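You operate a simulated robot arm through the tools that you are given. There is no shell and no other tool.

Carry out the task below with a simulated robot arm. There is one attempt and no reset: what you move stays moved.

## Task
Fit the 6 mm sieve in the holder, scoop two loads of gravel into it and shake it through.
Fine: free the lock bar only after loading; the orange scoop goes back, the fines fall into the white bucket.

Only the result counts: the job must be done as asked and must still hold three seconds after the hand-in. Knocking over, shifting, dropping, spilling or breaking anything else fails it.

## Robot
A 7-joint arm with a two-finger parallel gripper, fixed in place. Base frame: the origin is on the floor under the middle of its stand, x ahead of it, y to its left, z up; the work surface is at about z = 720. Units: mm, degrees, N and s.
It reaches about 1479 mm from its shoulder. Its first joint turns from -166.0 to 166.0 degrees. Payload 4.4 kg.
The tool frame sits at the grasp point between the pads (the TCP): z along the fingers, y along the line on which they close. The tips reach 23 mm beyond it. The gripper opens to 94 mm. The fingers are 38 mm wide and 10 mm thick; the gripper's body (54 by 96 mm) begins 39 mm behind the TCP.
Orientation is told as [roll, pitch, yaw] about the base's x, y, z axes, in that order, counted from this pose: with the fingers straight down and closing along the base's y, the tool's x points along the base's -x, its y along +y and its z along -z.

## Interface
- The arm moves only by the tool play_rows. Its argument "targets" is one flat list of numbers, 7 for each row, row after row: the closure, from 0 (fully open) to 1 (shut), then the shift along the tool's x, y, z in mm, then the turn, a rotation vector about the tool's x, y, z in degrees. In form: [fingers, dx, dy, dz, ax, ay, az, fingers, dx, dy, dz, ax, ay, az, ...]. A call has 1 to 20 rows; each row is the pose to reach, as a shift and turn from the pose commanded when the call began, along the tool's axes at that moment. Rows are played at 5 a second. More than 50 mm and 8.6 degrees between two rows, or a gripper value outside its range, and nothing of the call is played. Where a pose cannot be reached the arm comes as near as it can. A force on the tool above 40 N (or 10 N above the force at the start of the call, whichever is more), or a blocked arm, ends the call early, and 0.2 s more pass. The fingers move at their own pace (about 72 mm/s each) and stop on an object; they squeeze with about 35 N. The grip force told is the motor's: it shows also when the fingers shut on nothing. Time passes only in rows, and 0.2 s behind the last, so rows that repeat a pose let the fingers close. The reply holds the time, the measured pose of the TCP, the force on the tool along the base axes, the opening and the grip force, in the units named above and with some noise, with the torque about the TCP (base axes, N m) and any sound that the robot's microphone picked up.
- Cameras (640 x 400 px; columns grow to the right, rows downward): "scene" is fixed at [219.4, 502.8, 1587.7]; the picture's right is [-0.18, -0.98, 0.00], its down [-0.77, 0.14, -0.62] and it looks along [0.61, -0.11, -0.78] (base axes); focal length 338 px, centre (320, 200). "wrist" rides on the gripper at [86, 16, -74] in the tool frame; the picture's right is [-0.18, 0.98, 0.00], its down [-0.58, -0.11, -0.81] and it looks along [-0.79, -0.15, 0.59] (tool axes); focal length 243 px, centre (320, 200). There is no depth. A picture from a camera that has moved, and an enlarged one, comes with that camera's place and axes in the base frame and with its lens.
- snapshot(camera): a new picture of that camera. It takes no simulated time.
- inspect(camera, box): a new picture of the part [left, top, right, bottom] of that camera's present view, enlarged. It takes no simulated time.
- close_job(): hands the job in; it is judged then, once.

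Nothing tells you positions but the pictures and the camera data. Unless the task says otherwise, let go and move clear before handing in.

The tools are called by a JSON object that holds its "fn" and its "kwargs". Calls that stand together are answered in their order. play_rows: Moves the arm, as the interface text tells. Its arguments: {"type":"object","properties":{"targets":{"type":"array","items":{"type":"number"}}},"required":["targets"]} The other tools are called the same way: snapshot (camera) takes a picture; inspect (camera, box) takes an enlarged picture of a part of a camera's view; close_job () hands the job in.

At the start:

```text
time: 0.0
position: [609.3, 192.0, 1249.9]
tool_rot: [0.2, 0.0, 0.0]
force: [-1.0, -0.8, 0.1]
wrist_torque: [0.04, 0.0, 0.0]
opening: 94.0
gripper_force: 0.0
```

scene: 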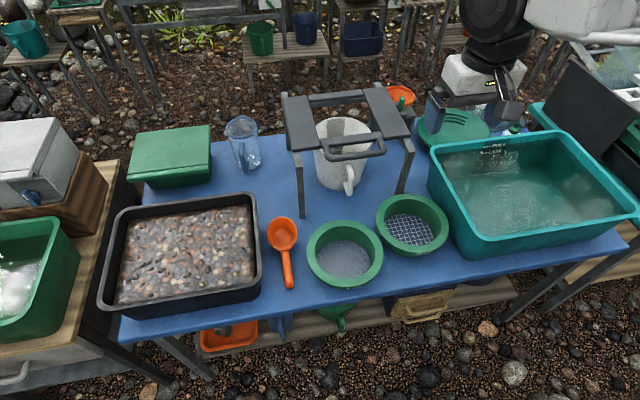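
wrist: 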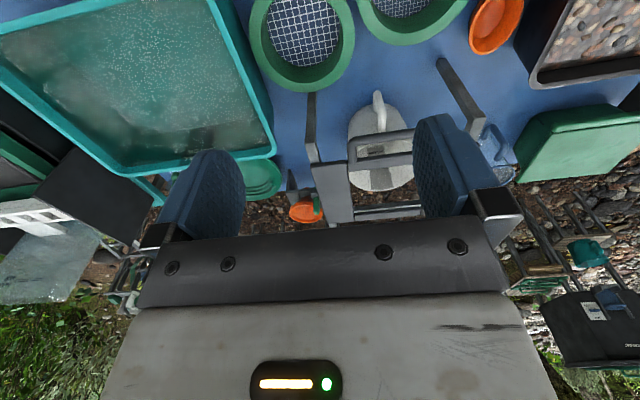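

I see a blue table with a gravel tray on the left, an orange scoop, two green sieves (one fine mesh, one coarse mesh), a holder frame over a white bucket, and a water tub on the right. I'll look closer before moving anything.

{"fn": "inspect", "kwargs": {"camera": "scene", "box": [260, 70, 440, 200]}}

{"fn": "inspect", "kwargs": {"camera": "scene", "box": [250, 180, 460, 310]}}

{"fn": "inspect", "kwargs": {"camera": "wrist", "box": [240, 0, 560, 230]}}

{"fn": "inspect", "kwargs": {"camera": "scene", "box": [90, 170, 310, 330]}}

```text
3.08 times, centred on (350, 135) of scene
camera zoom: at [219.4, 502.8, 1587.7], right [-0.18, -0.98, 0.0], down [-0.77, 0.14, -0.62], along [0.61, -0.11, -0.78], focal length 1038 px, centre (228, 400)
```

zoom: 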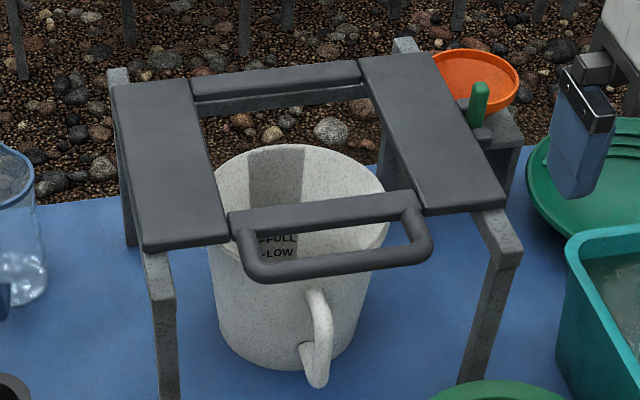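

```text
3.05 times, centred on (355, 245) of scene
camera zoom: at [219.4, 502.8, 1587.7], right [-0.18, -0.98, 0.0], down [-0.77, 0.14, -0.62], along [0.61, -0.11, -0.78], focal length 1028 px, centre (213, 63)
```

zoom: 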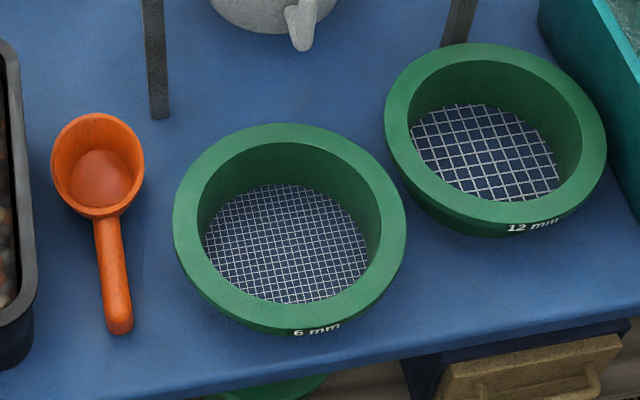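

```text
1.74 times, centred on (400, 115) of wrist
camera zoom: at [522.3, 209.6, 1324.8], right [0.18, 0.98, 0.0], down [0.58, -0.11, 0.81], along [0.79, -0.15, -0.59], focal length 422 px, centre (181, 348)
```

zoom: 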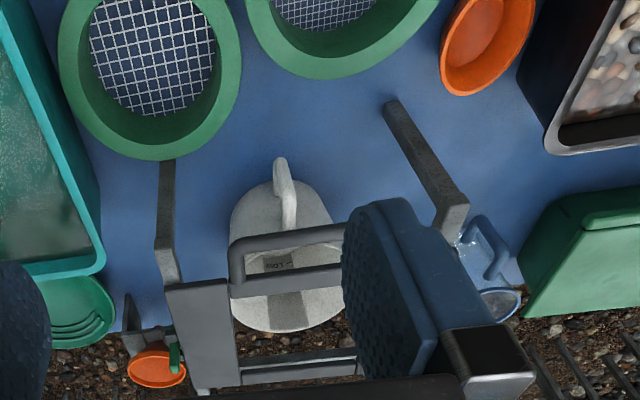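

```text
2.50 times, centred on (200, 250) of scene
camera zoom: at [219.4, 502.8, 1587.7], right [-0.18, -0.98, 0.0], down [-0.77, 0.14, -0.62], along [0.61, -0.11, -0.78], focal length 844 px, centre (620, 75)
```

zoom: 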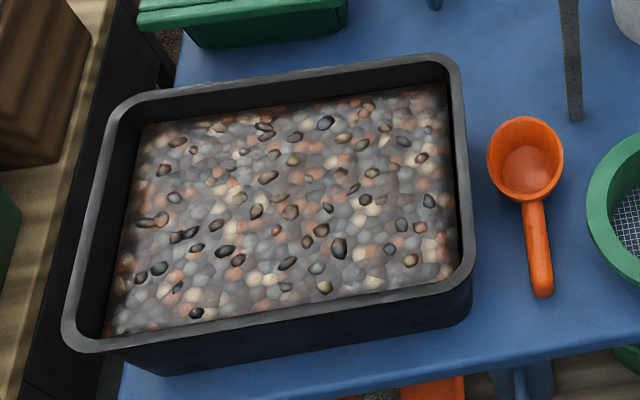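

The frame top seems to be at about z≈1010 with the opening near (880, 310). A green-handled bar, probably the lock, is at about (965, 125). I'll move the arm forward, high and clear, to look at the holder with the wrist camera.

{"fn": "play_rows", "kwargs": {"targets": [0, -40, 20, -15, 0, 0, 0, 0, -80, 40, -30, 0, 0, 0, 0, -120, 60, -45, 0, 0, 0, 0, -140, 80, -60, 0, 0, 0, 0, -140, 80, -60, 0, 0, 0]}}

{"fn": "snapshot", "kwargs": {"camera": "wrist"}}

{"fn": "snapshot", "kwargs": {"camera": "scene"}}

```text
time: 1.2
position: [750.1, 275.1, 1309.5]
tool_rot: [-0.1, 0.0, 0.1]
force: [-0.2, 0.0, -0.2]
wrist_torque: [-0.03, 0.07, 0.0]
opening: 94.2
gripper_force: 0.0
```

```text
taken
camera wrist: at [663.1, 291.1, 1384.9], right [0.18, 0.98, 0.0], down [0.58, -0.11, 0.81], along [0.79, -0.15, -0.59], focal length 243 px, centre (320, 200)
```

wrist: 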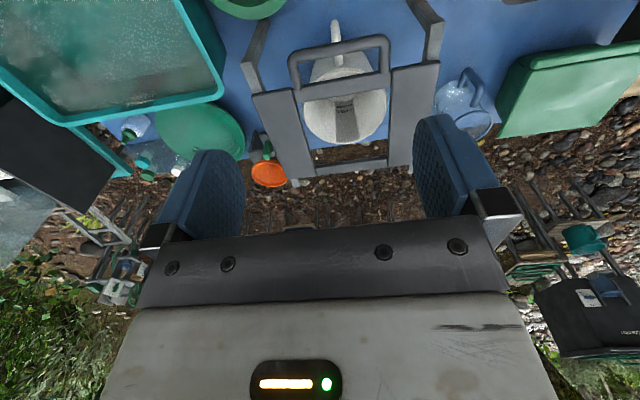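

```text
taken
```

scene: 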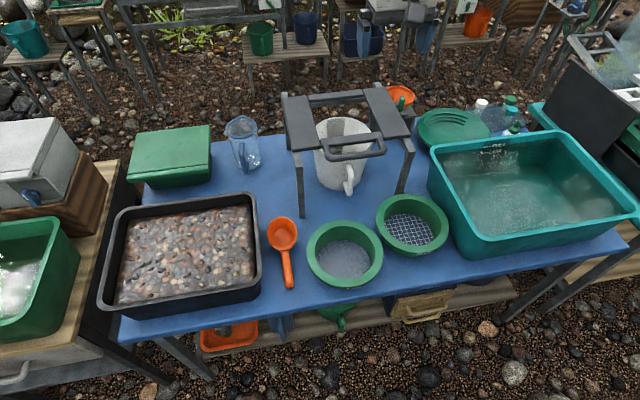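

{"fn": "inspect", "kwargs": {"camera": "wrist", "box": [220, 10, 460, 200]}}

{"fn": "inspect", "kwargs": {"camera": "scene", "box": [360, 70, 460, 140]}}

{"fn": "inspect", "kwargs": {"camera": "scene", "box": [270, 75, 430, 175]}}

```text
2.11 times, centred on (340, 105) of wrist
camera zoom: at [663.1, 291.1, 1384.9], right [0.18, 0.98, 0.0], down [0.58, -0.11, 0.81], along [0.79, -0.15, -0.59], focal length 511 px, centre (278, 400)
```

zoom: 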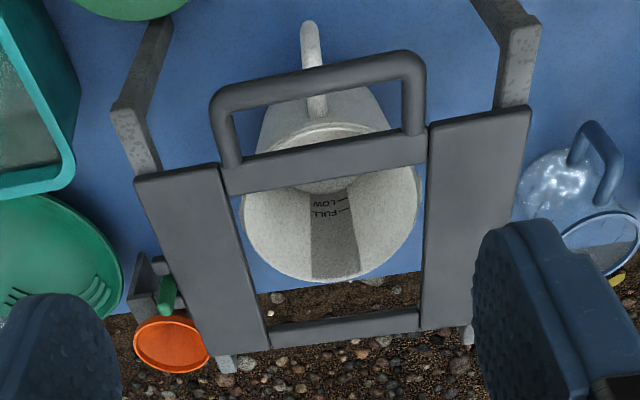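

```text
5.71 times, centred on (410, 105) of scene
camera zoom: at [219.4, 502.8, 1587.7], right [-0.18, -0.98, 0.0], down [-0.77, 0.14, -0.62], along [0.61, -0.11, -0.78], focal length 1928 px, centre (-194, 743)
```

zoom: 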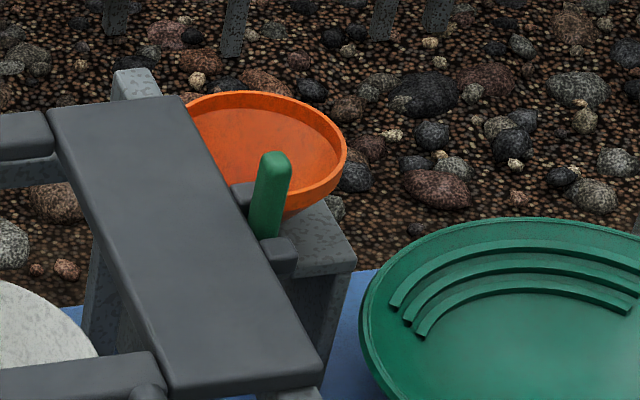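

```text
4.00 times, centred on (350, 125) of scene
camera zoom: at [219.4, 502.8, 1587.7], right [-0.18, -0.98, 0.0], down [-0.77, 0.14, -0.62], along [0.61, -0.11, -0.78], focal length 1350 px, centre (200, 500)
```

zoom: 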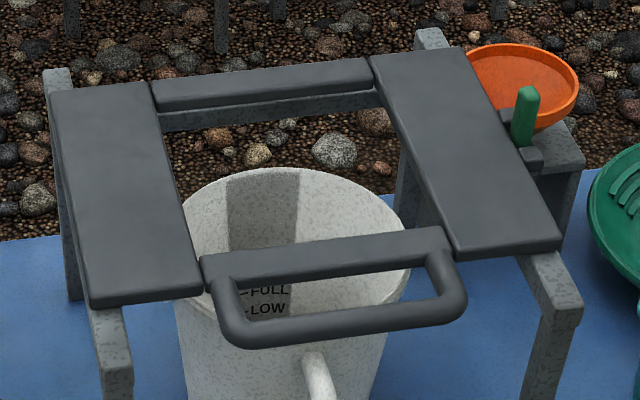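

The lock looks like a green upright handle on a bracket at the right side of the frame, with an orange bowl shape standing behind it. I'll swing the camera round to the right side, well above everything, to see how the lock is built.

{"fn": "play_rows", "kwargs": {"targets": [0, -13.6, -35.9, 5.5, 0, 0, -8.18, 0, -27.3, -71.8, 10.9, 0, 0, -16.36, 0, -40.9, -107.7, 16.4, 0, 0, -24.55, 0, -54.5, -143.6, 21.8, 0, 0, -32.73, 0, -68.2, -179.5, 27.3, 0, 0, -40.91, 0, -81.8, -215.5, 32.7, 0, 0, -49.09, 0, -95.5, -251.4, 38.2, 0, 0, -57.27, 0, -109.1, -287.3, 43.6, 0, 0, -65.45, 0, -122.7, -323.2, 49.1, 0, 0, -73.64, 0, -136.4, -359.1, 54.5, 0, 0, -81.82, 0, -150, -395, 60, 0, 0, -90, 0, -150, -395, 60, 0, 0, -90]}}

{"fn": "snapshot", "kwargs": {"camera": "wrist"}}

```text
time: 3.8
position: [901.6, -122.4, 1249.9]
tool_rot: [0.1, 0.0, 90.0]
force: [0.5, 0.5, 0.0]
wrist_torque: [-0.01, -0.01, 0.02]
opening: 94.0
gripper_force: 0.1
```

```text
taken
camera wrist: at [883.2, -208.6, 1325.3], right [-0.98, 0.18, 0.0], down [0.11, 0.58, 0.81], along [0.15, 0.79, -0.59], focal length 243 px, centre (320, 200)
```

wrist: 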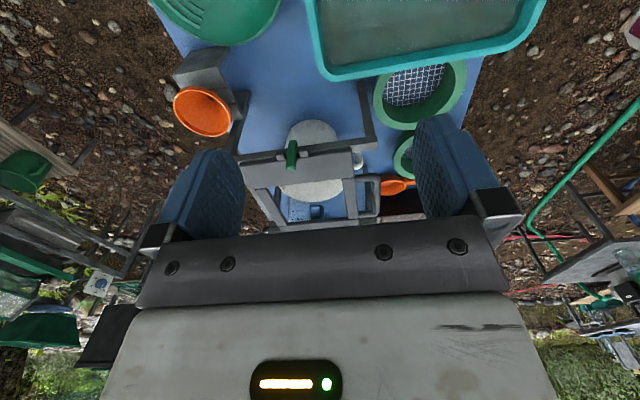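

{"fn": "inspect", "kwargs": {"camera": "wrist", "box": [160, 40, 420, 240]}}

{"fn": "inspect", "kwargs": {"camera": "wrist", "box": [230, 110, 390, 230]}}

```text
2.00 times, centred on (290, 140) of wrist
camera zoom: at [883.2, -208.6, 1325.3], right [-0.98, 0.18, 0.0], down [0.11, 0.58, 0.81], along [0.15, 0.79, -0.59], focal length 485 px, centre (380, 320)
```

zoom: 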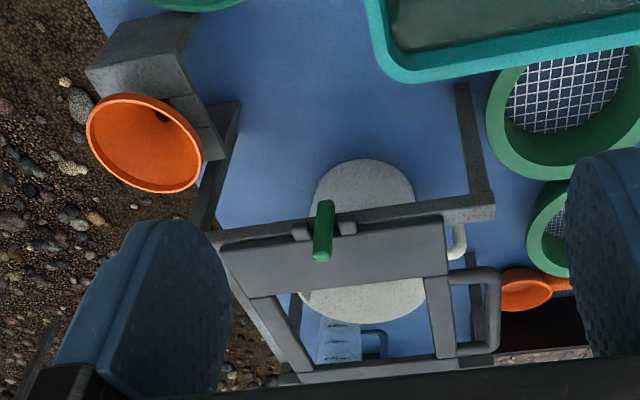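

```text
3.33 times, centred on (310, 170) of wrist
camera zoom: at [883.2, -208.6, 1325.3], right [-0.98, 0.18, 0.0], down [0.11, 0.58, 0.81], along [0.15, 0.79, -0.59], focal length 809 px, centre (353, 300)
```

zoom: 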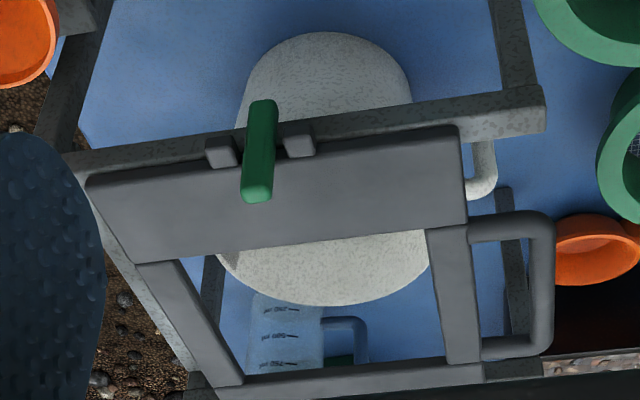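

The lock is a green upright bar between two small blocks on the frame's right side rail. I'll go nearer, still clear of it, to see how it is mounted.

{"fn": "play_rows", "kwargs": {"targets": [0, -15.5, -24.5, 30, 0, 0, 0, 0, -31, -49, 60, 0, 0, 0, 0, -46.5, -73.5, 90, 0, 0, 0, 0, -62, -98, 120, 0, 0, 0, 0, -62, -98, 120, 0, 0, 0]}}

{"fn": "snapshot", "kwargs": {"camera": "wrist"}}

{"fn": "inspect", "kwargs": {"camera": "wrist", "box": [200, 60, 440, 230]}}

```text
time: 5.0
position: [998.8, -61.3, 1128.9]
tool_rot: [0.0, 0.0, 90.0]
force: [0.9, -0.7, -0.1]
wrist_torque: [0.05, 0.01, 0.01]
opening: 94.1
gripper_force: 0.0
```

```text
taken
camera wrist: at [981.1, -146.3, 1204.7], right [-0.98, 0.18, 0.0], down [0.11, 0.58, 0.81], along [0.15, 0.79, -0.59], focal length 243 px, centre (320, 200)
```

wrist: 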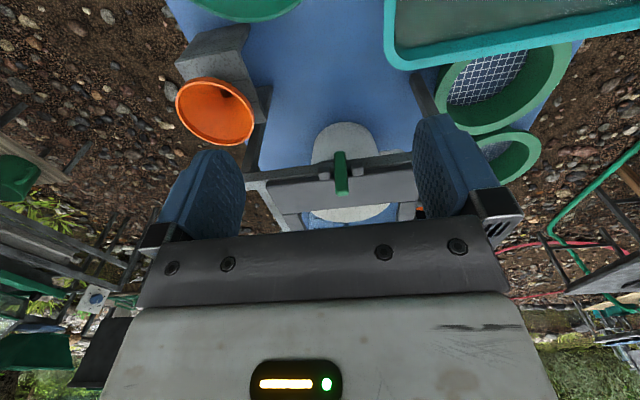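

```text
2.35 times, centred on (320, 145) of wrist
camera zoom: at [981.1, -146.3, 1204.7], right [-0.98, 0.18, 0.0], down [0.11, 0.58, 0.81], along [0.15, 0.79, -0.59], focal length 571 px, centre (320, 329)
```

zoom: 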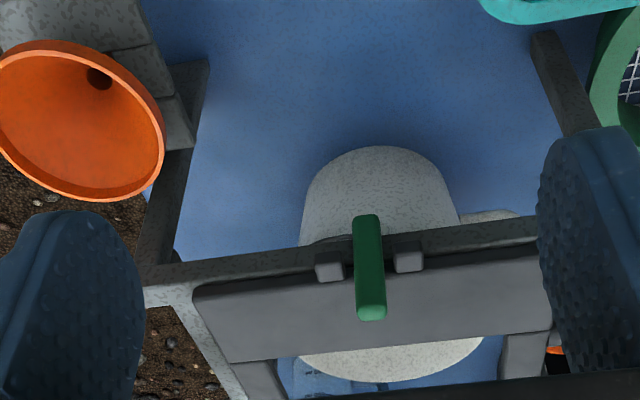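

The lock is a short vertical bar at about (998, 110), z 937–1000, seated between two blocks at the middle of the right plate. The carriage opening is about 170 mm square, centred near (997, 288) at z≈960. Next I'll go back and look at the sieves, scoop and gravel tray more closely.

{"fn": "play_rows", "kwargs": {"targets": [0, -22.2, 35.6, 0, 0, 0, 6.43, 0, -44.4, 71.2, 0, 0, 0, 12.86, 0, -66.6, 106.9, 0, 0, 0, 19.29, 0, -88.9, 142.6, 0, 0, 0, 25.71, 0, -111, 178.2, 10, 0, 0, 32.14, 0, -133.3, 213.9, 20, 0, 0, 38.57, 0, -155.5, 249.5, 30, 0, 0, 45, 0, -177.7, 285.1, 40, 0, 0, 51.43, 0, -200, 320.8, 50, 0, 0, 57.86, 0, -222.1, 356.4, 65, 0, 0, 64.29, 0, -244.4, 392.1, 80, 0, 0, 70.71, 0, -266.6, 427.7, 95, 0, 0, 77.14, 0, -288.8, 463.4, 110, 0, 0, 83.57, 0, -311, 499, 129, 0, 0, 90, 0, -311, 499, 129, 0, 0, 90]}}

{"fn": "snapshot", "kwargs": {"camera": "wrist"}}

```text
time: 8.2
position: [499.9, 254.0, 1000.1]
tool_rot: [0.0, 0.1, -0.1]
force: [0.1, 0.3, -0.3]
wrist_torque: [0.0, 0.04, -0.01]
opening: 94.2
gripper_force: 0.0
```

```text
taken
camera wrist: at [411.6, 269.2, 1075.2], right [0.19, 0.98, 0.0], down [0.58, -0.11, 0.81], along [0.79, -0.15, -0.59], focal length 243 px, centre (320, 200)
```

wrist: 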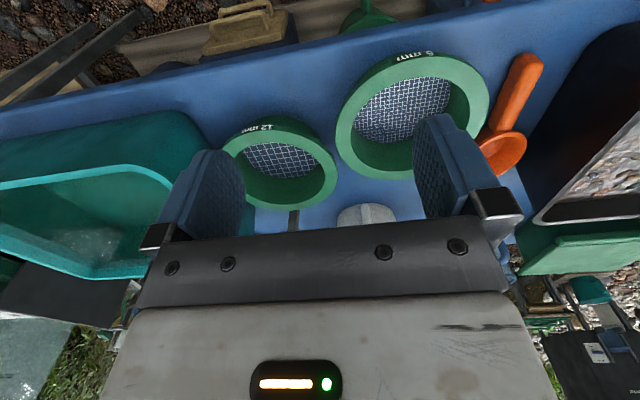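

{"fn": "inspect", "kwargs": {"camera": "wrist", "box": [320, 30, 580, 200]}}

{"fn": "inspect", "kwargs": {"camera": "wrist", "box": [200, 90, 360, 220]}}

```text
2.35 times, centred on (450, 115) of wrist
camera zoom: at [411.6, 269.2, 1075.2], right [0.19, 0.98, 0.0], down [0.58, -0.11, 0.81], along [0.79, -0.15, -0.59], focal length 571 px, centre (14, 400)
```

zoom: 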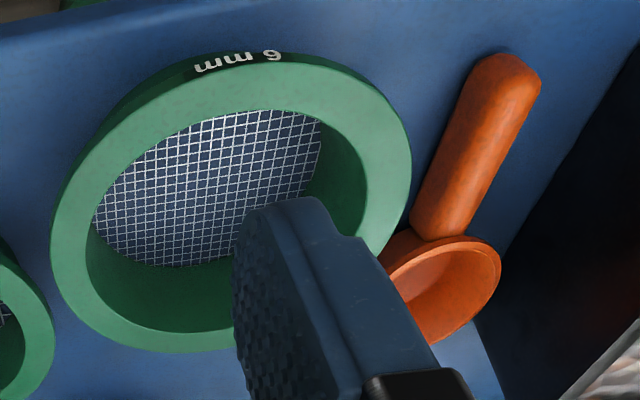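

```text
3.08 times, centred on (280, 155) of wrist
camera zoom: at [411.6, 269.2, 1075.2], right [0.19, 0.98, 0.0], down [0.58, -0.11, 0.81], along [0.79, -0.15, -0.59], focal length 746 px, centre (443, 338)
```

zoom: 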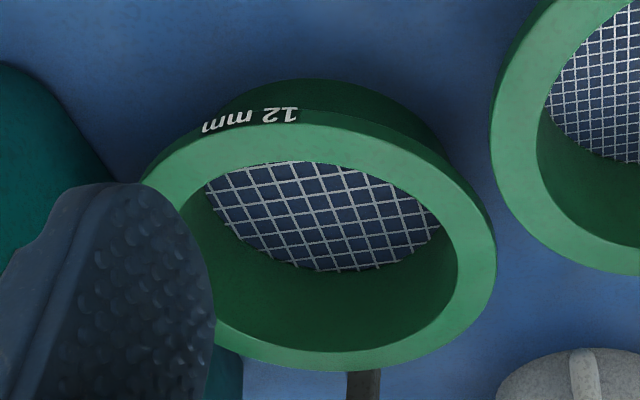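

Both sieves have a thick flange on a narrower body, and the 6 mm one is nearest the robot at about (660, 354). I'll zoom in further to measure the rims, the body and the scoop.

{"fn": "inspect", "kwargs": {"camera": "scene", "box": [296, 210, 396, 300]}}

{"fn": "inspect", "kwargs": {"camera": "scene", "box": [255, 205, 315, 300]}}

{"fn": "inspect", "kwargs": {"camera": "wrist", "box": [460, 40, 560, 190]}}

{"fn": "inspect", "kwargs": {"camera": "scene", "box": [275, 80, 345, 150]}}

{"fn": "inspect", "kwargs": {"camera": "scene", "box": [340, 80, 420, 170]}}

```text
4.44 times, centred on (346, 255) of scene
camera zoom: at [219.4, 502.8, 1587.7], right [-0.18, -0.98, 0.0], down [-0.77, 0.14, -0.62], along [0.61, -0.11, -0.78], focal length 1500 px, centre (204, -44)
```

zoom: 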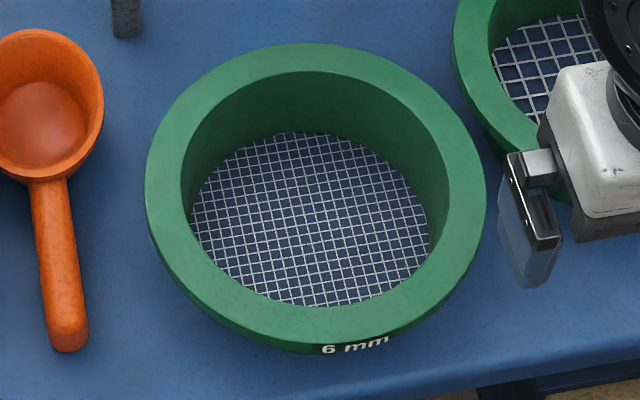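

```text
4.21 times, centred on (285, 252) of scene
camera zoom: at [219.4, 502.8, 1587.7], right [-0.18, -0.98, 0.0], down [-0.77, 0.14, -0.62], along [0.61, -0.11, -0.78], focal length 1421 px, centre (467, -21)
```

zoom: 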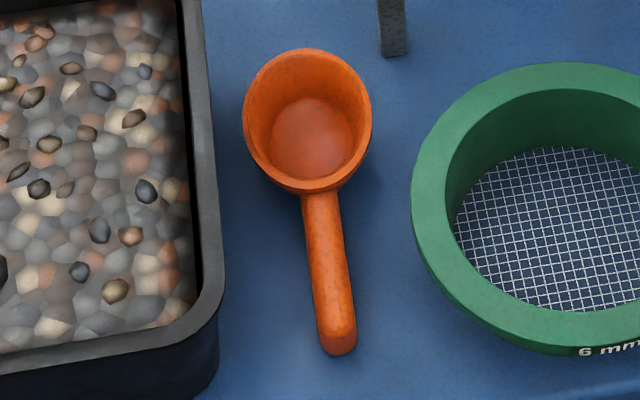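

```text
2.67 times, centred on (510, 115) of wrist
camera zoom: at [411.6, 269.2, 1075.2], right [0.19, 0.98, 0.0], down [0.58, -0.11, 0.81], along [0.79, -0.15, -0.59], focal length 647 px, centre (-187, 427)
```

zoom: 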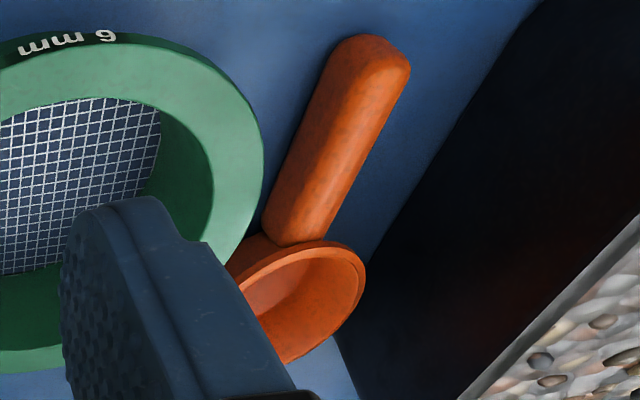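

```text
5.71 times, centred on (310, 115) of scene
camera zoom: at [219.4, 502.8, 1587.7], right [-0.18, -0.98, 0.0], down [-0.77, 0.14, -0.62], along [0.61, -0.11, -0.78], focal length 1928 px, centre (377, 686)
```

zoom: 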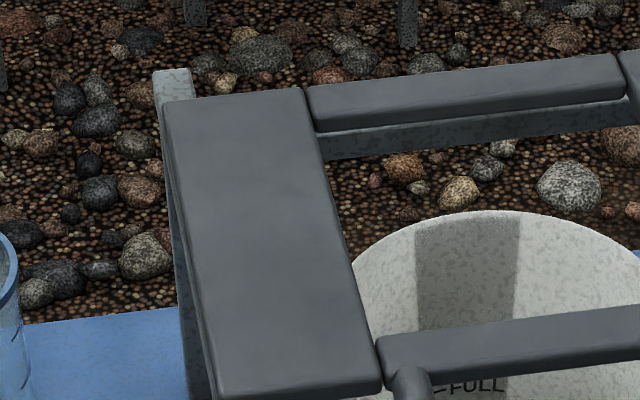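

```text
4.44 times, centred on (380, 125) of scene
camera zoom: at [219.4, 502.8, 1587.7], right [-0.18, -0.98, 0.0], down [-0.77, 0.14, -0.62], along [0.61, -0.11, -0.78], focal length 1500 px, centre (53, 533)
```

zoom: 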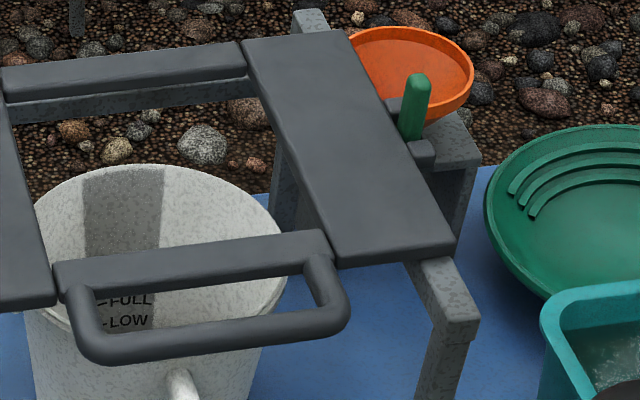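

The 6 mm sieve's flange is about 208 mm across and its top is near z≈778. The scoop handle lies along x at y≈516, z≈737. I'll move over the scoop and tray for a closer look at their shape and the gravel level.

{"fn": "play_rows", "kwargs": {"targets": [0, -26.6, 32.9, 10.6, 0, 0, 0, 0, -53.1, 65.7, 21.1, 0, 0, 0, 0, -79.7, 98.6, 31.7, 0, 0, 0, 0, -106.3, 131.4, 42.3, 0, 0, 0, 0, -132.9, 164.3, 52.9, 0, 0, 0, 0, -159.4, 197.1, 63.4, 0, 0, 0, 0, -186, 230, 74, 0, 0, 0, 0, -186, 230, 74, 0, 0, 0]}}

{"fn": "snapshot", "kwargs": {"camera": "wrist"}}

{"fn": "inspect", "kwargs": {"camera": "wrist", "box": [280, 0, 440, 180]}}

{"fn": "inspect", "kwargs": {"camera": "wrist", "box": [400, 0, 640, 200]}}

```text
time: 10.0
position: [684.6, 480.2, 926.2]
tool_rot: [0.0, 0.0, 0.0]
force: [0.2, -0.2, 1.2]
wrist_torque: [0.03, 0.0, 0.01]
opening: 94.2
gripper_force: 0.2
```

```text
taken
camera wrist: at [597.8, 497.1, 1001.6], right [0.18, 0.98, 0.0], down [0.58, -0.11, 0.81], along [0.79, -0.15, -0.59], focal length 243 px, centre (320, 200)
```

wrist: 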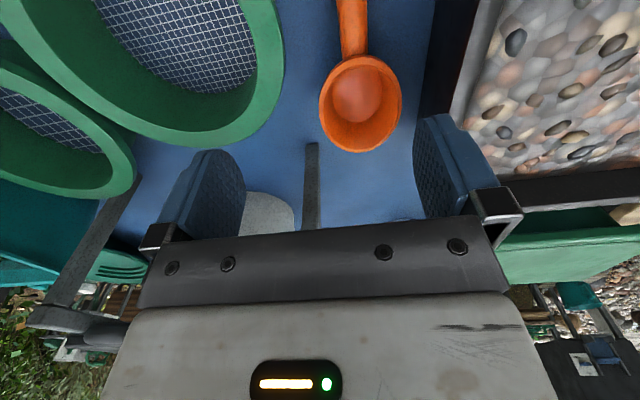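

```text
2.22 times, centred on (360, 90) of wrist
camera zoom: at [597.8, 497.1, 1001.6], right [0.18, 0.98, 0.0], down [0.58, -0.11, 0.81], along [0.79, -0.15, -0.59], focal length 539 px, centre (231, 444)
```

zoom: 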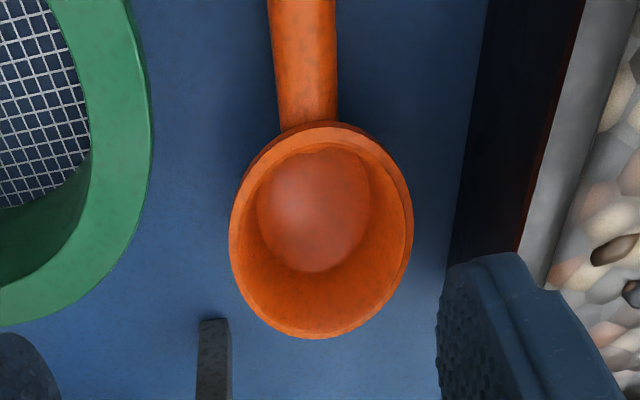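

```text
2.00 times, centred on (520, 100) of wrist
camera zoom: at [597.8, 497.1, 1001.6], right [0.18, 0.98, 0.0], down [0.58, -0.11, 0.81], along [0.79, -0.15, -0.59], focal length 485 px, centre (-80, 400)
```

zoom: 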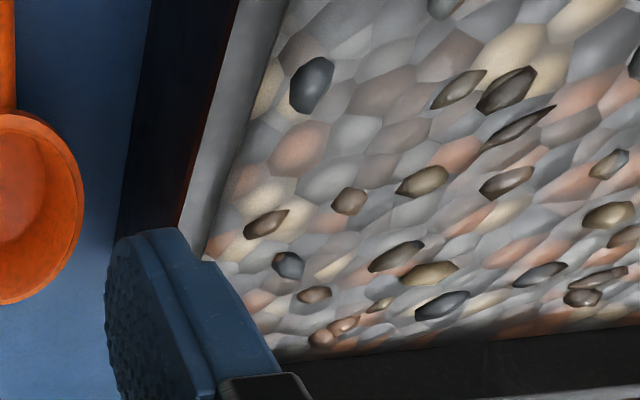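

The gravel surface is at about z≈810 with the tray rim near 850. The scoop cup is roughly 86 mm wide, with its handle axis near y≈513. Before grasping I'll refine where the 6 mm sieve's left rim is.

{"fn": "inspect", "kwargs": {"camera": "wrist", "box": [0, 0, 320, 200]}}

{"fn": "play_rows", "kwargs": {"targets": [0.35, 0, 0, 0, 0, 0, 0]}}

```text
2.00 times, centred on (160, 100) of wrist
camera zoom: at [597.8, 497.1, 1001.6], right [0.18, 0.98, 0.0], down [0.58, -0.11, 0.81], along [0.79, -0.15, -0.59], focal length 485 px, centre (640, 400)
```

zoom: 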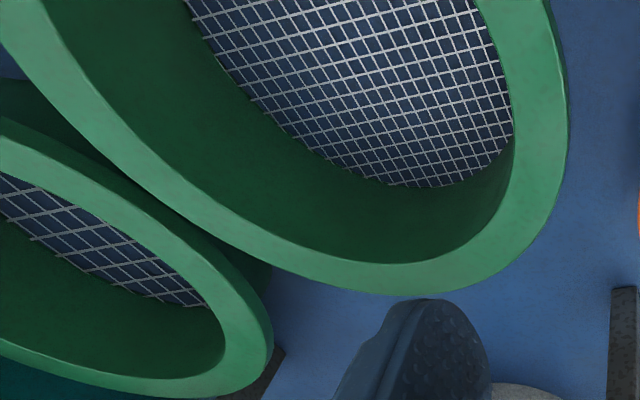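

```text
time: 10.4
position: [684.2, 479.7, 926.3]
tool_rot: [0.0, 0.0, 0.0]
force: [-0.1, -0.1, 0.8]
wrist_torque: [0.04, -0.02, 0.0]
opening: 61.1
gripper_force: 0.0
```

I put the 6 mm sieve's centre at about (665, 350) with its left rim mid-line near y≈443. I'll move above the rim with the fingers partly closed, come down to just above it and check.

{"fn": "play_rows", "kwargs": {"targets": [0.35, 10, -19, 20, 0, 0, 0, 0.35, 19.3, -37, 40, 0, 0, 0, 0.35, 19.3, -37, 70, 0, 0, 0, 0.35, 19.3, -37, 100, 0, 0, 0, 0.35, 19.3, -37, 118, 0, 0, 0, 0.35, 19.3, -37, 118, 0, 0, 0]}}

{"fn": "snapshot", "kwargs": {"camera": "wrist"}}

{"fn": "inspect", "kwargs": {"camera": "scene", "box": [256, 180, 416, 300]}}

```text
time: 11.8
position: [666.3, 444.4, 808.4]
tool_rot: [0.0, 0.0, 0.0]
force: [0.4, -0.5, -0.1]
wrist_torque: [-0.03, 0.01, 0.02]
opening: 60.9
gripper_force: 0.0
```

```text
taken
camera wrist: at [578.0, 460.7, 883.5], right [0.18, 0.98, 0.0], down [0.58, -0.11, 0.81], along [0.79, -0.15, -0.59], focal length 243 px, centre (320, 200)
```

wrist: 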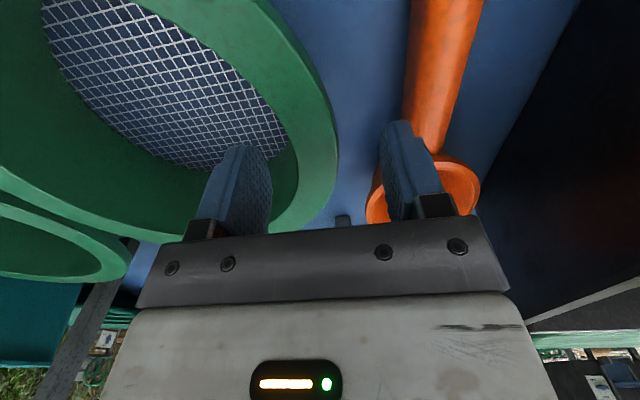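

```text
3.33 times, centred on (336, 240) of scene
camera zoom: at [219.4, 502.8, 1587.7], right [-0.18, -0.98, 0.0], down [-0.77, 0.14, -0.62], along [0.61, -0.11, -0.78], focal length 1125 px, centre (267, 67)
```

zoom: 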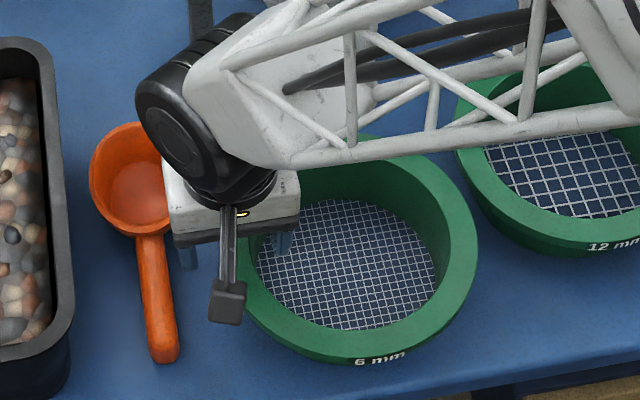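

{"fn": "inspect", "kwargs": {"camera": "wrist", "box": [160, 0, 480, 240]}}

{"fn": "inspect", "kwargs": {"camera": "wrist", "box": [0, 0, 200, 180]}}

```text
1.67 times, centred on (320, 120) of wrist
camera zoom: at [578.0, 460.7, 883.5], right [0.18, 0.98, 0.0], down [0.58, -0.11, 0.81], along [0.79, -0.15, -0.59], focal length 404 px, centre (320, 333)
```

zoom: 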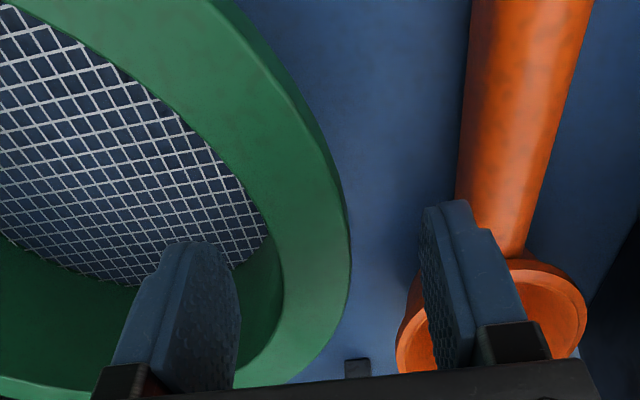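

```text
2.22 times, centred on (100, 90) of wrist
camera zoom: at [578.0, 460.7, 883.5], right [0.18, 0.98, 0.0], down [0.58, -0.11, 0.81], along [0.79, -0.15, -0.59], focal length 539 px, centre (809, 444)
```

zoom: 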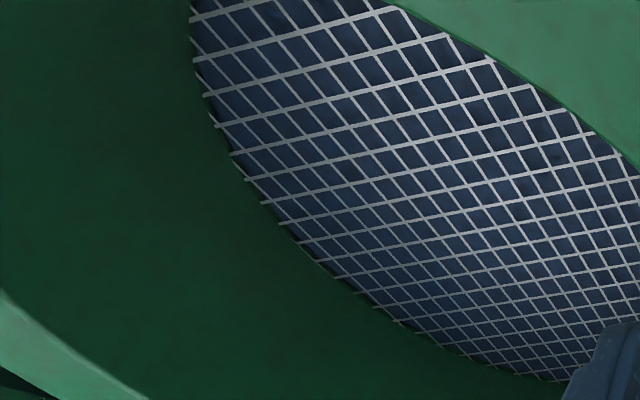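

The geometry is consistent with the flange top at z≈790, sieve centre about (655.5, 350.5), outer radius 104 and inner radius 82. I'll shift 10 mm toward the robot, go down so the pads overlap the flange by about 16 mm, and close.

{"fn": "play_rows", "kwargs": {"targets": [0.35, 9.5, 0.5, 3, 0, 0, 0, 0.35, 9.5, 0.5, 12, 0, 0, 0, 0.35, 9.5, 0.5, 12, 0, 0, 0, 0.7, 9.5, 0.5, 12, 0, 0, 0, 1, 9.5, 0.5, 12, 0, 0, 0, 1, 9.5, 0.5, 12, 0, 0, 0, 1, 9.5, 0.5, 12, 0, 0, 0]}}

{"fn": "snapshot", "kwargs": {"camera": "wrist"}}

{"fn": "inspect", "kwargs": {"camera": "scene", "box": [256, 180, 416, 300]}}

```text
time: 13.4
position: [654.5, 443.9, 796.7]
tool_rot: [0.0, 0.0, 0.0]
force: [0.5, 0.4, 1.2]
wrist_torque: [-0.36, 0.01, 0.02]
opening: 32.2
gripper_force: 35.3
```

```text
taken
camera wrist: at [568.0, 461.3, 871.7], right [0.18, 0.98, 0.0], down [0.58, -0.11, 0.81], along [0.79, -0.15, -0.59], focal length 243 px, centre (320, 200)
```

wrist: 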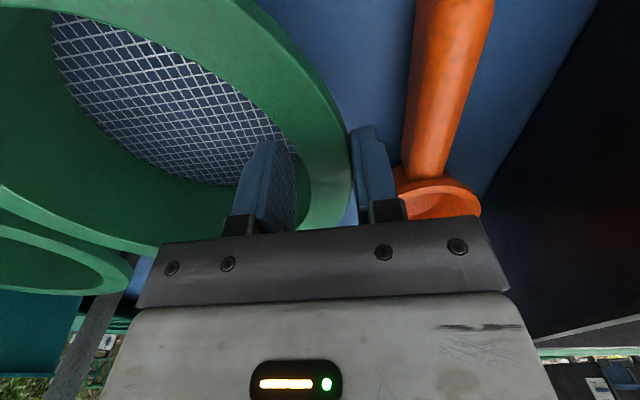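

```text
3.33 times, centred on (336, 240) of scene
camera zoom: at [219.4, 502.8, 1587.7], right [-0.18, -0.98, 0.0], down [-0.77, 0.14, -0.62], along [0.61, -0.11, -0.78], focal length 1125 px, centre (267, 67)
```

zoom: 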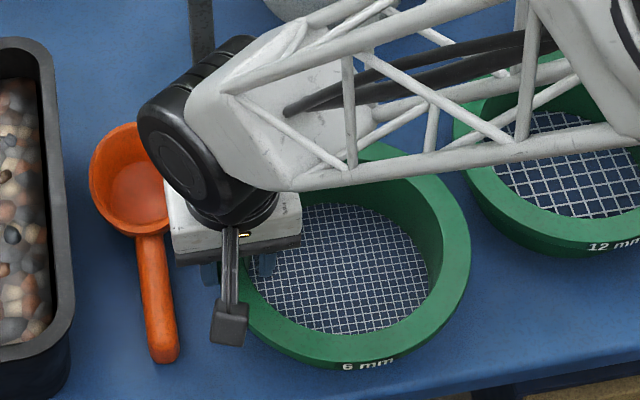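

The fingers hold the flange at 32 mm opening with 35 N. I'll lift a little and check the grip.

{"fn": "play_rows", "kwargs": {"targets": [1, 0, 0, -5, 0, 0, 0, 1, 0, 0, -15, 0, 0, 0, 1, 0, 0, -30, 0, 0, 0, 1, 0, 0, -30, 0, 0, 0]}}

{"fn": "snapshot", "kwargs": {"camera": "scene"}}

{"fn": "snapshot", "kwargs": {"camera": "wrist"}}

```text
time: 14.4
position: [655.6, 443.6, 826.6]
tool_rot: [0.0, 0.0, 0.0]
force: [-0.1, 0.3, 0.0]
wrist_torque: [0.02, -0.03, 0.0]
opening: 0.0
gripper_force: 35.1
```

```text
taken
```

scene: 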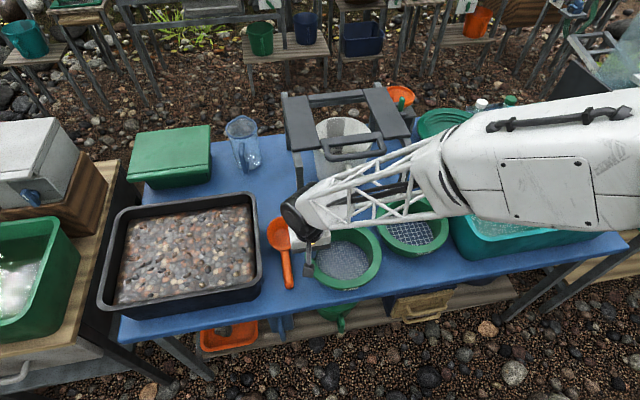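

```text
taken
camera wrist: at [568.8, 460.9, 901.9], right [0.18, 0.98, 0.0], down [0.58, -0.11, 0.81], along [0.79, -0.15, -0.59], focal length 243 px, centre (320, 200)
```

wrist: 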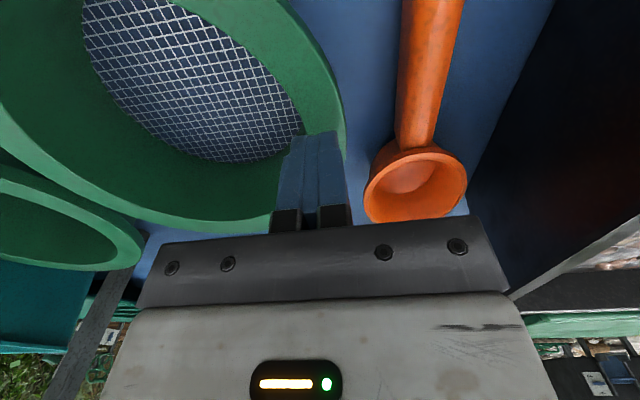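

The flange slipped out and the sieve stayed on the table, still upright. I need to see why, so I'll measure the rim again from here.

{"fn": "inspect", "kwargs": {"camera": "wrist", "box": [160, 0, 480, 240]}}

{"fn": "inspect", "kwargs": {"camera": "scene", "box": [296, 210, 396, 300]}}

{"fn": "inspect", "kwargs": {"camera": "wrist", "box": [0, 0, 320, 240]}}

```text
1.67 times, centred on (320, 120) of wrist
camera zoom: at [568.8, 460.9, 901.9], right [0.18, 0.98, 0.0], down [0.58, -0.11, 0.81], along [0.79, -0.15, -0.59], focal length 404 px, centre (320, 333)
```

zoom: 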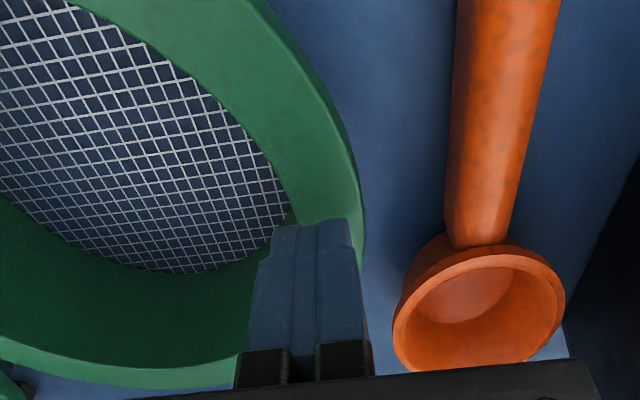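

```text
4.44 times, centred on (346, 255) of scene
camera zoom: at [219.4, 502.8, 1587.7], right [-0.18, -0.98, 0.0], down [-0.77, 0.14, -0.62], along [0.61, -0.11, -0.78], focal length 1500 px, centre (204, -44)
```

zoom: 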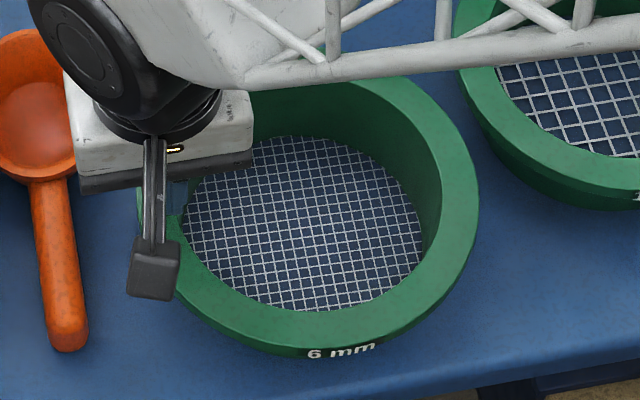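

```text
1.67 times, centred on (160, 120) of wrist
camera zoom: at [568.8, 460.9, 901.9], right [0.18, 0.98, 0.0], down [0.58, -0.11, 0.81], along [0.79, -0.15, -0.59], focal length 404 px, centre (587, 333)
```

zoom: 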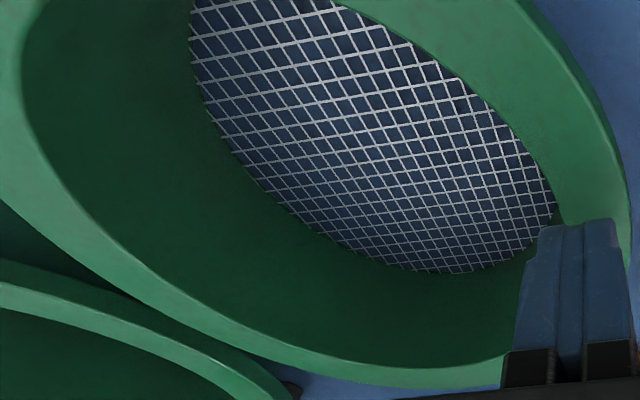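

The rim measurement still fits the flange top at z≈790, centre now about (655.5, 355), so my grip was too shallow for the weight. I'll open, recentre and grip with the pads over the full flange height.

{"fn": "play_rows", "kwargs": {"targets": [0.35, 0, 0, 0, 0, 0, 0, 0.35, 0, 4.5, 0, 0, 0, 0, 0.35, 0, 4.5, 15, 0, 0, 0, 0.35, 0, 4.5, 30, 0, 0, 0, 0.35, 0, 4.5, 46, 0, 0, 0, 0.35, 0, 4.5, 46, 0, 0, 0]}}

{"fn": "inspect", "kwargs": {"camera": "wrist", "box": [160, 0, 480, 240]}}

```text
time: 15.8
position: [656.6, 449.3, 780.2]
tool_rot: [0.0, 0.0, 0.1]
force: [0.2, 0.5, -0.3]
wrist_torque: [0.0, -0.01, 0.0]
opening: 61.0
gripper_force: 0.1
```

```text
1.67 times, centred on (320, 120) of wrist
camera zoom: at [569.0, 465.7, 856.2], right [0.18, 0.98, 0.0], down [0.58, -0.11, 0.81], along [0.79, -0.15, -0.59], focal length 404 px, centre (320, 333)
```

zoom: 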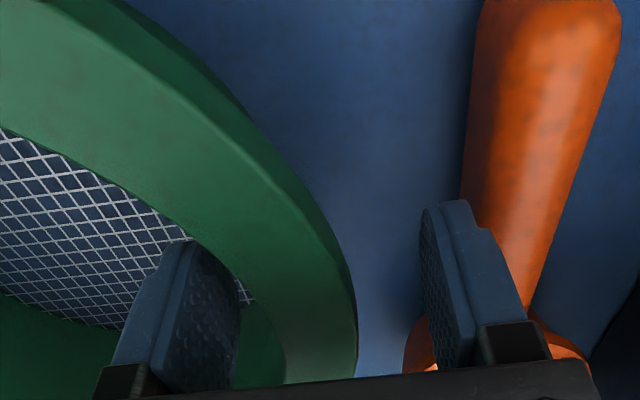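

{"fn": "play_rows", "kwargs": {"targets": [0.6, 0, 0, 0, 0, 0, 0, 0.8, 0, 0, 0, 0, 0, 0, 1, 0, 0, 0, 0, 0, 0, 1, 0, 0, 0, 0, 0, 0, 1, 0, 0, 0, 0, 0, 0]}}

{"fn": "inspect", "kwargs": {"camera": "wrist", "box": [160, 0, 480, 240]}}

{"fn": "inspect", "kwargs": {"camera": "scene", "box": [296, 210, 396, 300]}}

```text
time: 17.0
position: [655.7, 449.0, 782.1]
tool_rot: [-0.1, 0.0, 0.0]
force: [0.4, 1.9, 6.2]
wrist_torque: [-1.02, 0.02, 0.05]
opening: 32.7
gripper_force: 35.1
```

```text
1.67 times, centred on (320, 120) of wrist
camera zoom: at [569.0, 465.7, 856.5], right [0.18, 0.98, 0.0], down [0.58, -0.11, 0.81], along [0.79, -0.15, -0.59], focal length 404 px, centre (320, 333)
```

zoom: 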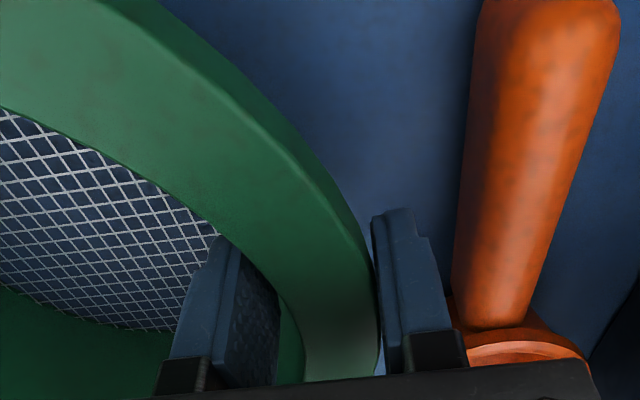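

```text
4.44 times, centred on (346, 255) of scene
camera zoom: at [219.4, 502.8, 1587.7], right [-0.18, -0.98, 0.0], down [-0.77, 0.14, -0.62], along [0.61, -0.11, -0.78], focal length 1500 px, centre (204, -44)
```

zoom: 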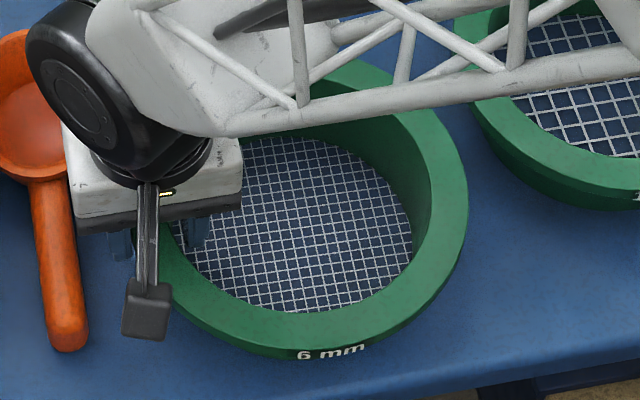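

The closing squeeze gives a torque that says the inner wall leans, so the pads aren't flush with it. I'll loosen, tilt the gripper about 6° so the fingertips point toward the sieve's middle, and regrip.

{"fn": "play_rows", "kwargs": {"targets": [0.5, 0, 0, 0, 0, 0, 0, 0.5, 0, 0, 0, 3, 0, 0, 0.5, 0, 0, 0, 6, 0, 0, 0.5, 0, 0, 0, 6, 0, 0, 0.7, 0, 0, 0, 6, 0, 0, 1, 0, 0, 0, 6, 0, 0, 1, 0, 0, 0, 6, 0, 0, 1, 0, 0, 0, 6, 0, 0]}}

{"fn": "inspect", "kwargs": {"camera": "wrist", "box": [160, 0, 480, 240]}}

```text
time: 18.8
position: [655.5, 449.0, 780.9]
tool_rot: [-6.0, 0.0, 0.0]
force: [0.6, -0.4, 0.3]
wrist_torque: [0.17, 0.01, 0.0]
opening: 32.3
gripper_force: 34.2
```

```text
1.67 times, centred on (320, 120) of wrist
camera zoom: at [568.8, 473.1, 853.9], right [0.18, 0.98, -0.1], down [0.58, -0.02, 0.81], along [0.79, -0.21, -0.57], focal length 404 px, centre (320, 333)
```

zoom: 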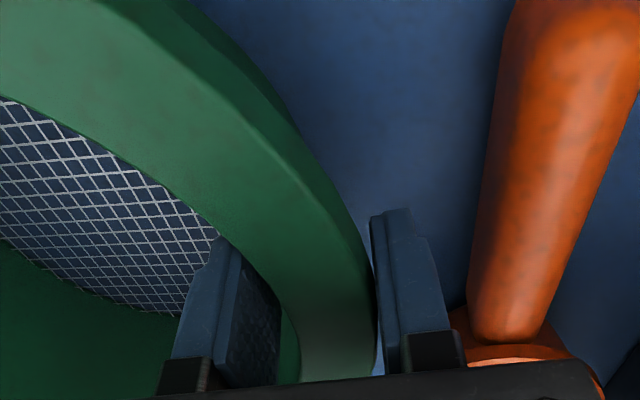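

The torque is nearly gone, so the pads sit flush now. I'll lift slowly by 10 mm and check.

{"fn": "play_rows", "kwargs": {"targets": [1, 0, -0.3, -3, 0, 0, 0, 1, 0, -0.6, -6, 0, 0, 0, 1, 0, -1.05, -10, 0, 0, 0, 1, 0, -1.05, -10, 0, 0, 0]}}

{"fn": "inspect", "kwargs": {"camera": "scene", "box": [296, 210, 396, 300]}}

```text
time: 19.8
position: [654.5, 448.1, 790.8]
tool_rot: [-6.1, 0.0, 0.0]
force: [0.4, 0.4, -1.5]
wrist_torque: [0.17, -0.02, 0.01]
opening: 32.3
gripper_force: 34.7
```

```text
4.44 times, centred on (346, 255) of scene
camera zoom: at [219.4, 502.8, 1587.7], right [-0.18, -0.98, 0.0], down [-0.77, 0.14, -0.62], along [0.61, -0.11, -0.78], focal length 1500 px, centre (204, -44)
```

zoom: 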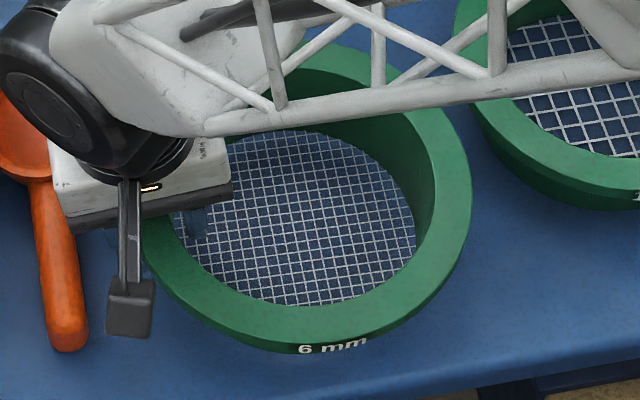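

The sieve is light (about 1.5 N) and came up cleanly. I'll lift it straight up to clear the holder.

{"fn": "play_rows", "kwargs": {"targets": [1, 0, -1, -10, 0, 0, 0, 1, 0, -3.1, -30, 0, 0, 0, 1, 0, -6.3, -60, 0, 0, 0, 1, 0, -9.4, -90, 0, 0, 0, 1, 0, -12.6, -120, 0, 0, 0, 1, 0, -15.7, -150, 0, 0, 0, 1, 0, -18.9, -180, 0, 0, 0, 1, 0, -22, -210, 0, 0, 0, 1, 0, -25.2, -240, 0, 0, 0, 1, 0, -28.3, -270, 0, 0, 0, 1, 0, -29.2, -278, 0, 0, 0, 1, 0, -29.2, -278, 0, 0, 0]}}

{"fn": "snapshot", "kwargs": {"camera": "scene"}}

{"fn": "snapshot", "kwargs": {"camera": "wrist"}}

```text
time: 22.4
position: [656.5, 448.5, 1071.4]
tool_rot: [-5.9, 0.0, 0.0]
force: [0.4, -0.5, -2.0]
wrist_torque: [0.18, -0.02, 0.02]
opening: 32.3
gripper_force: 35.0
```

```text
taken
```

scene: 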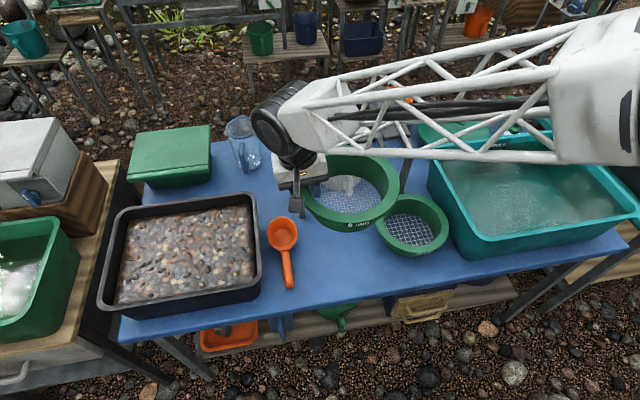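

```text
taken
camera wrist: at [568.9, 473.6, 1143.7], right [0.18, 0.98, -0.1], down [0.58, -0.02, 0.81], along [0.79, -0.21, -0.57], focal length 243 px, centre (320, 200)
```

wrist: 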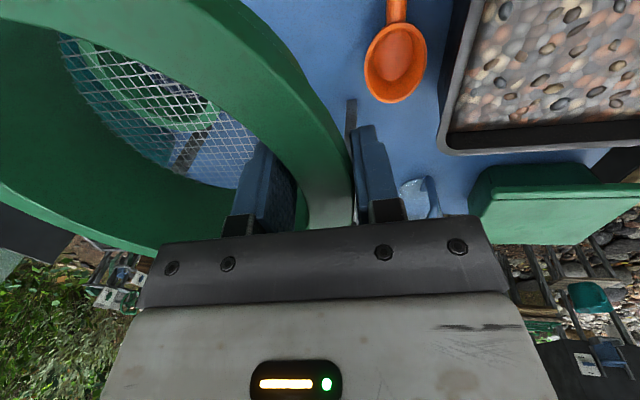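

The sieve is held securely. I'll look at how level it hangs and measure its body before carrying it over.

{"fn": "inspect", "kwargs": {"camera": "scene", "box": [290, 140, 410, 240]}}

{"fn": "inspect", "kwargs": {"camera": "wrist", "box": [0, 0, 360, 260]}}

```text
4.00 times, centred on (350, 190) of scene
camera zoom: at [219.4, 502.8, 1587.7], right [-0.18, -0.98, 0.0], down [-0.77, 0.14, -0.62], along [0.61, -0.11, -0.78], focal length 1350 px, centre (200, 240)
```

zoom: 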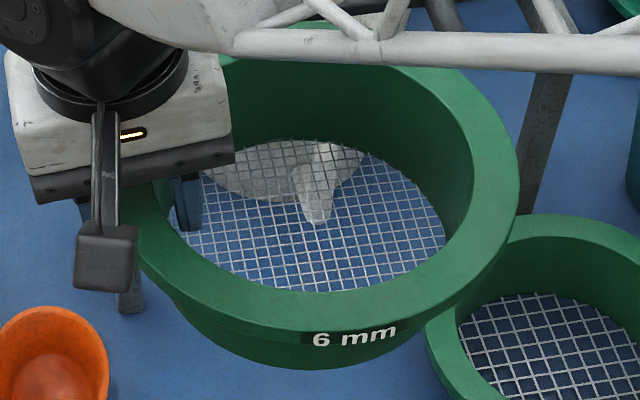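

```text
1.54 times, centred on (180, 130) of wrist
camera zoom: at [568.9, 473.6, 1143.7], right [0.18, 0.98, -0.1], down [0.58, -0.02, 0.81], along [0.79, -0.21, -0.57], focal length 373 px, centre (535, 308)
```

zoom: 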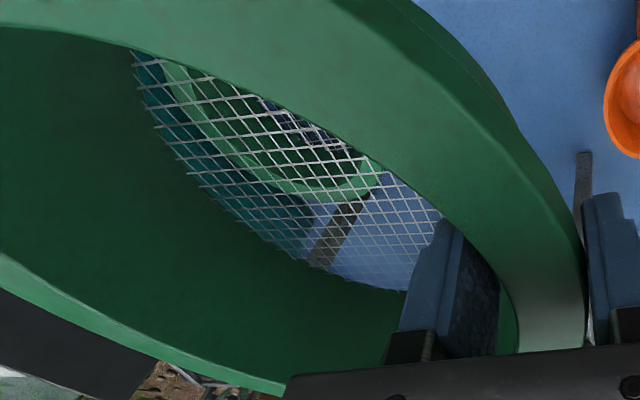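

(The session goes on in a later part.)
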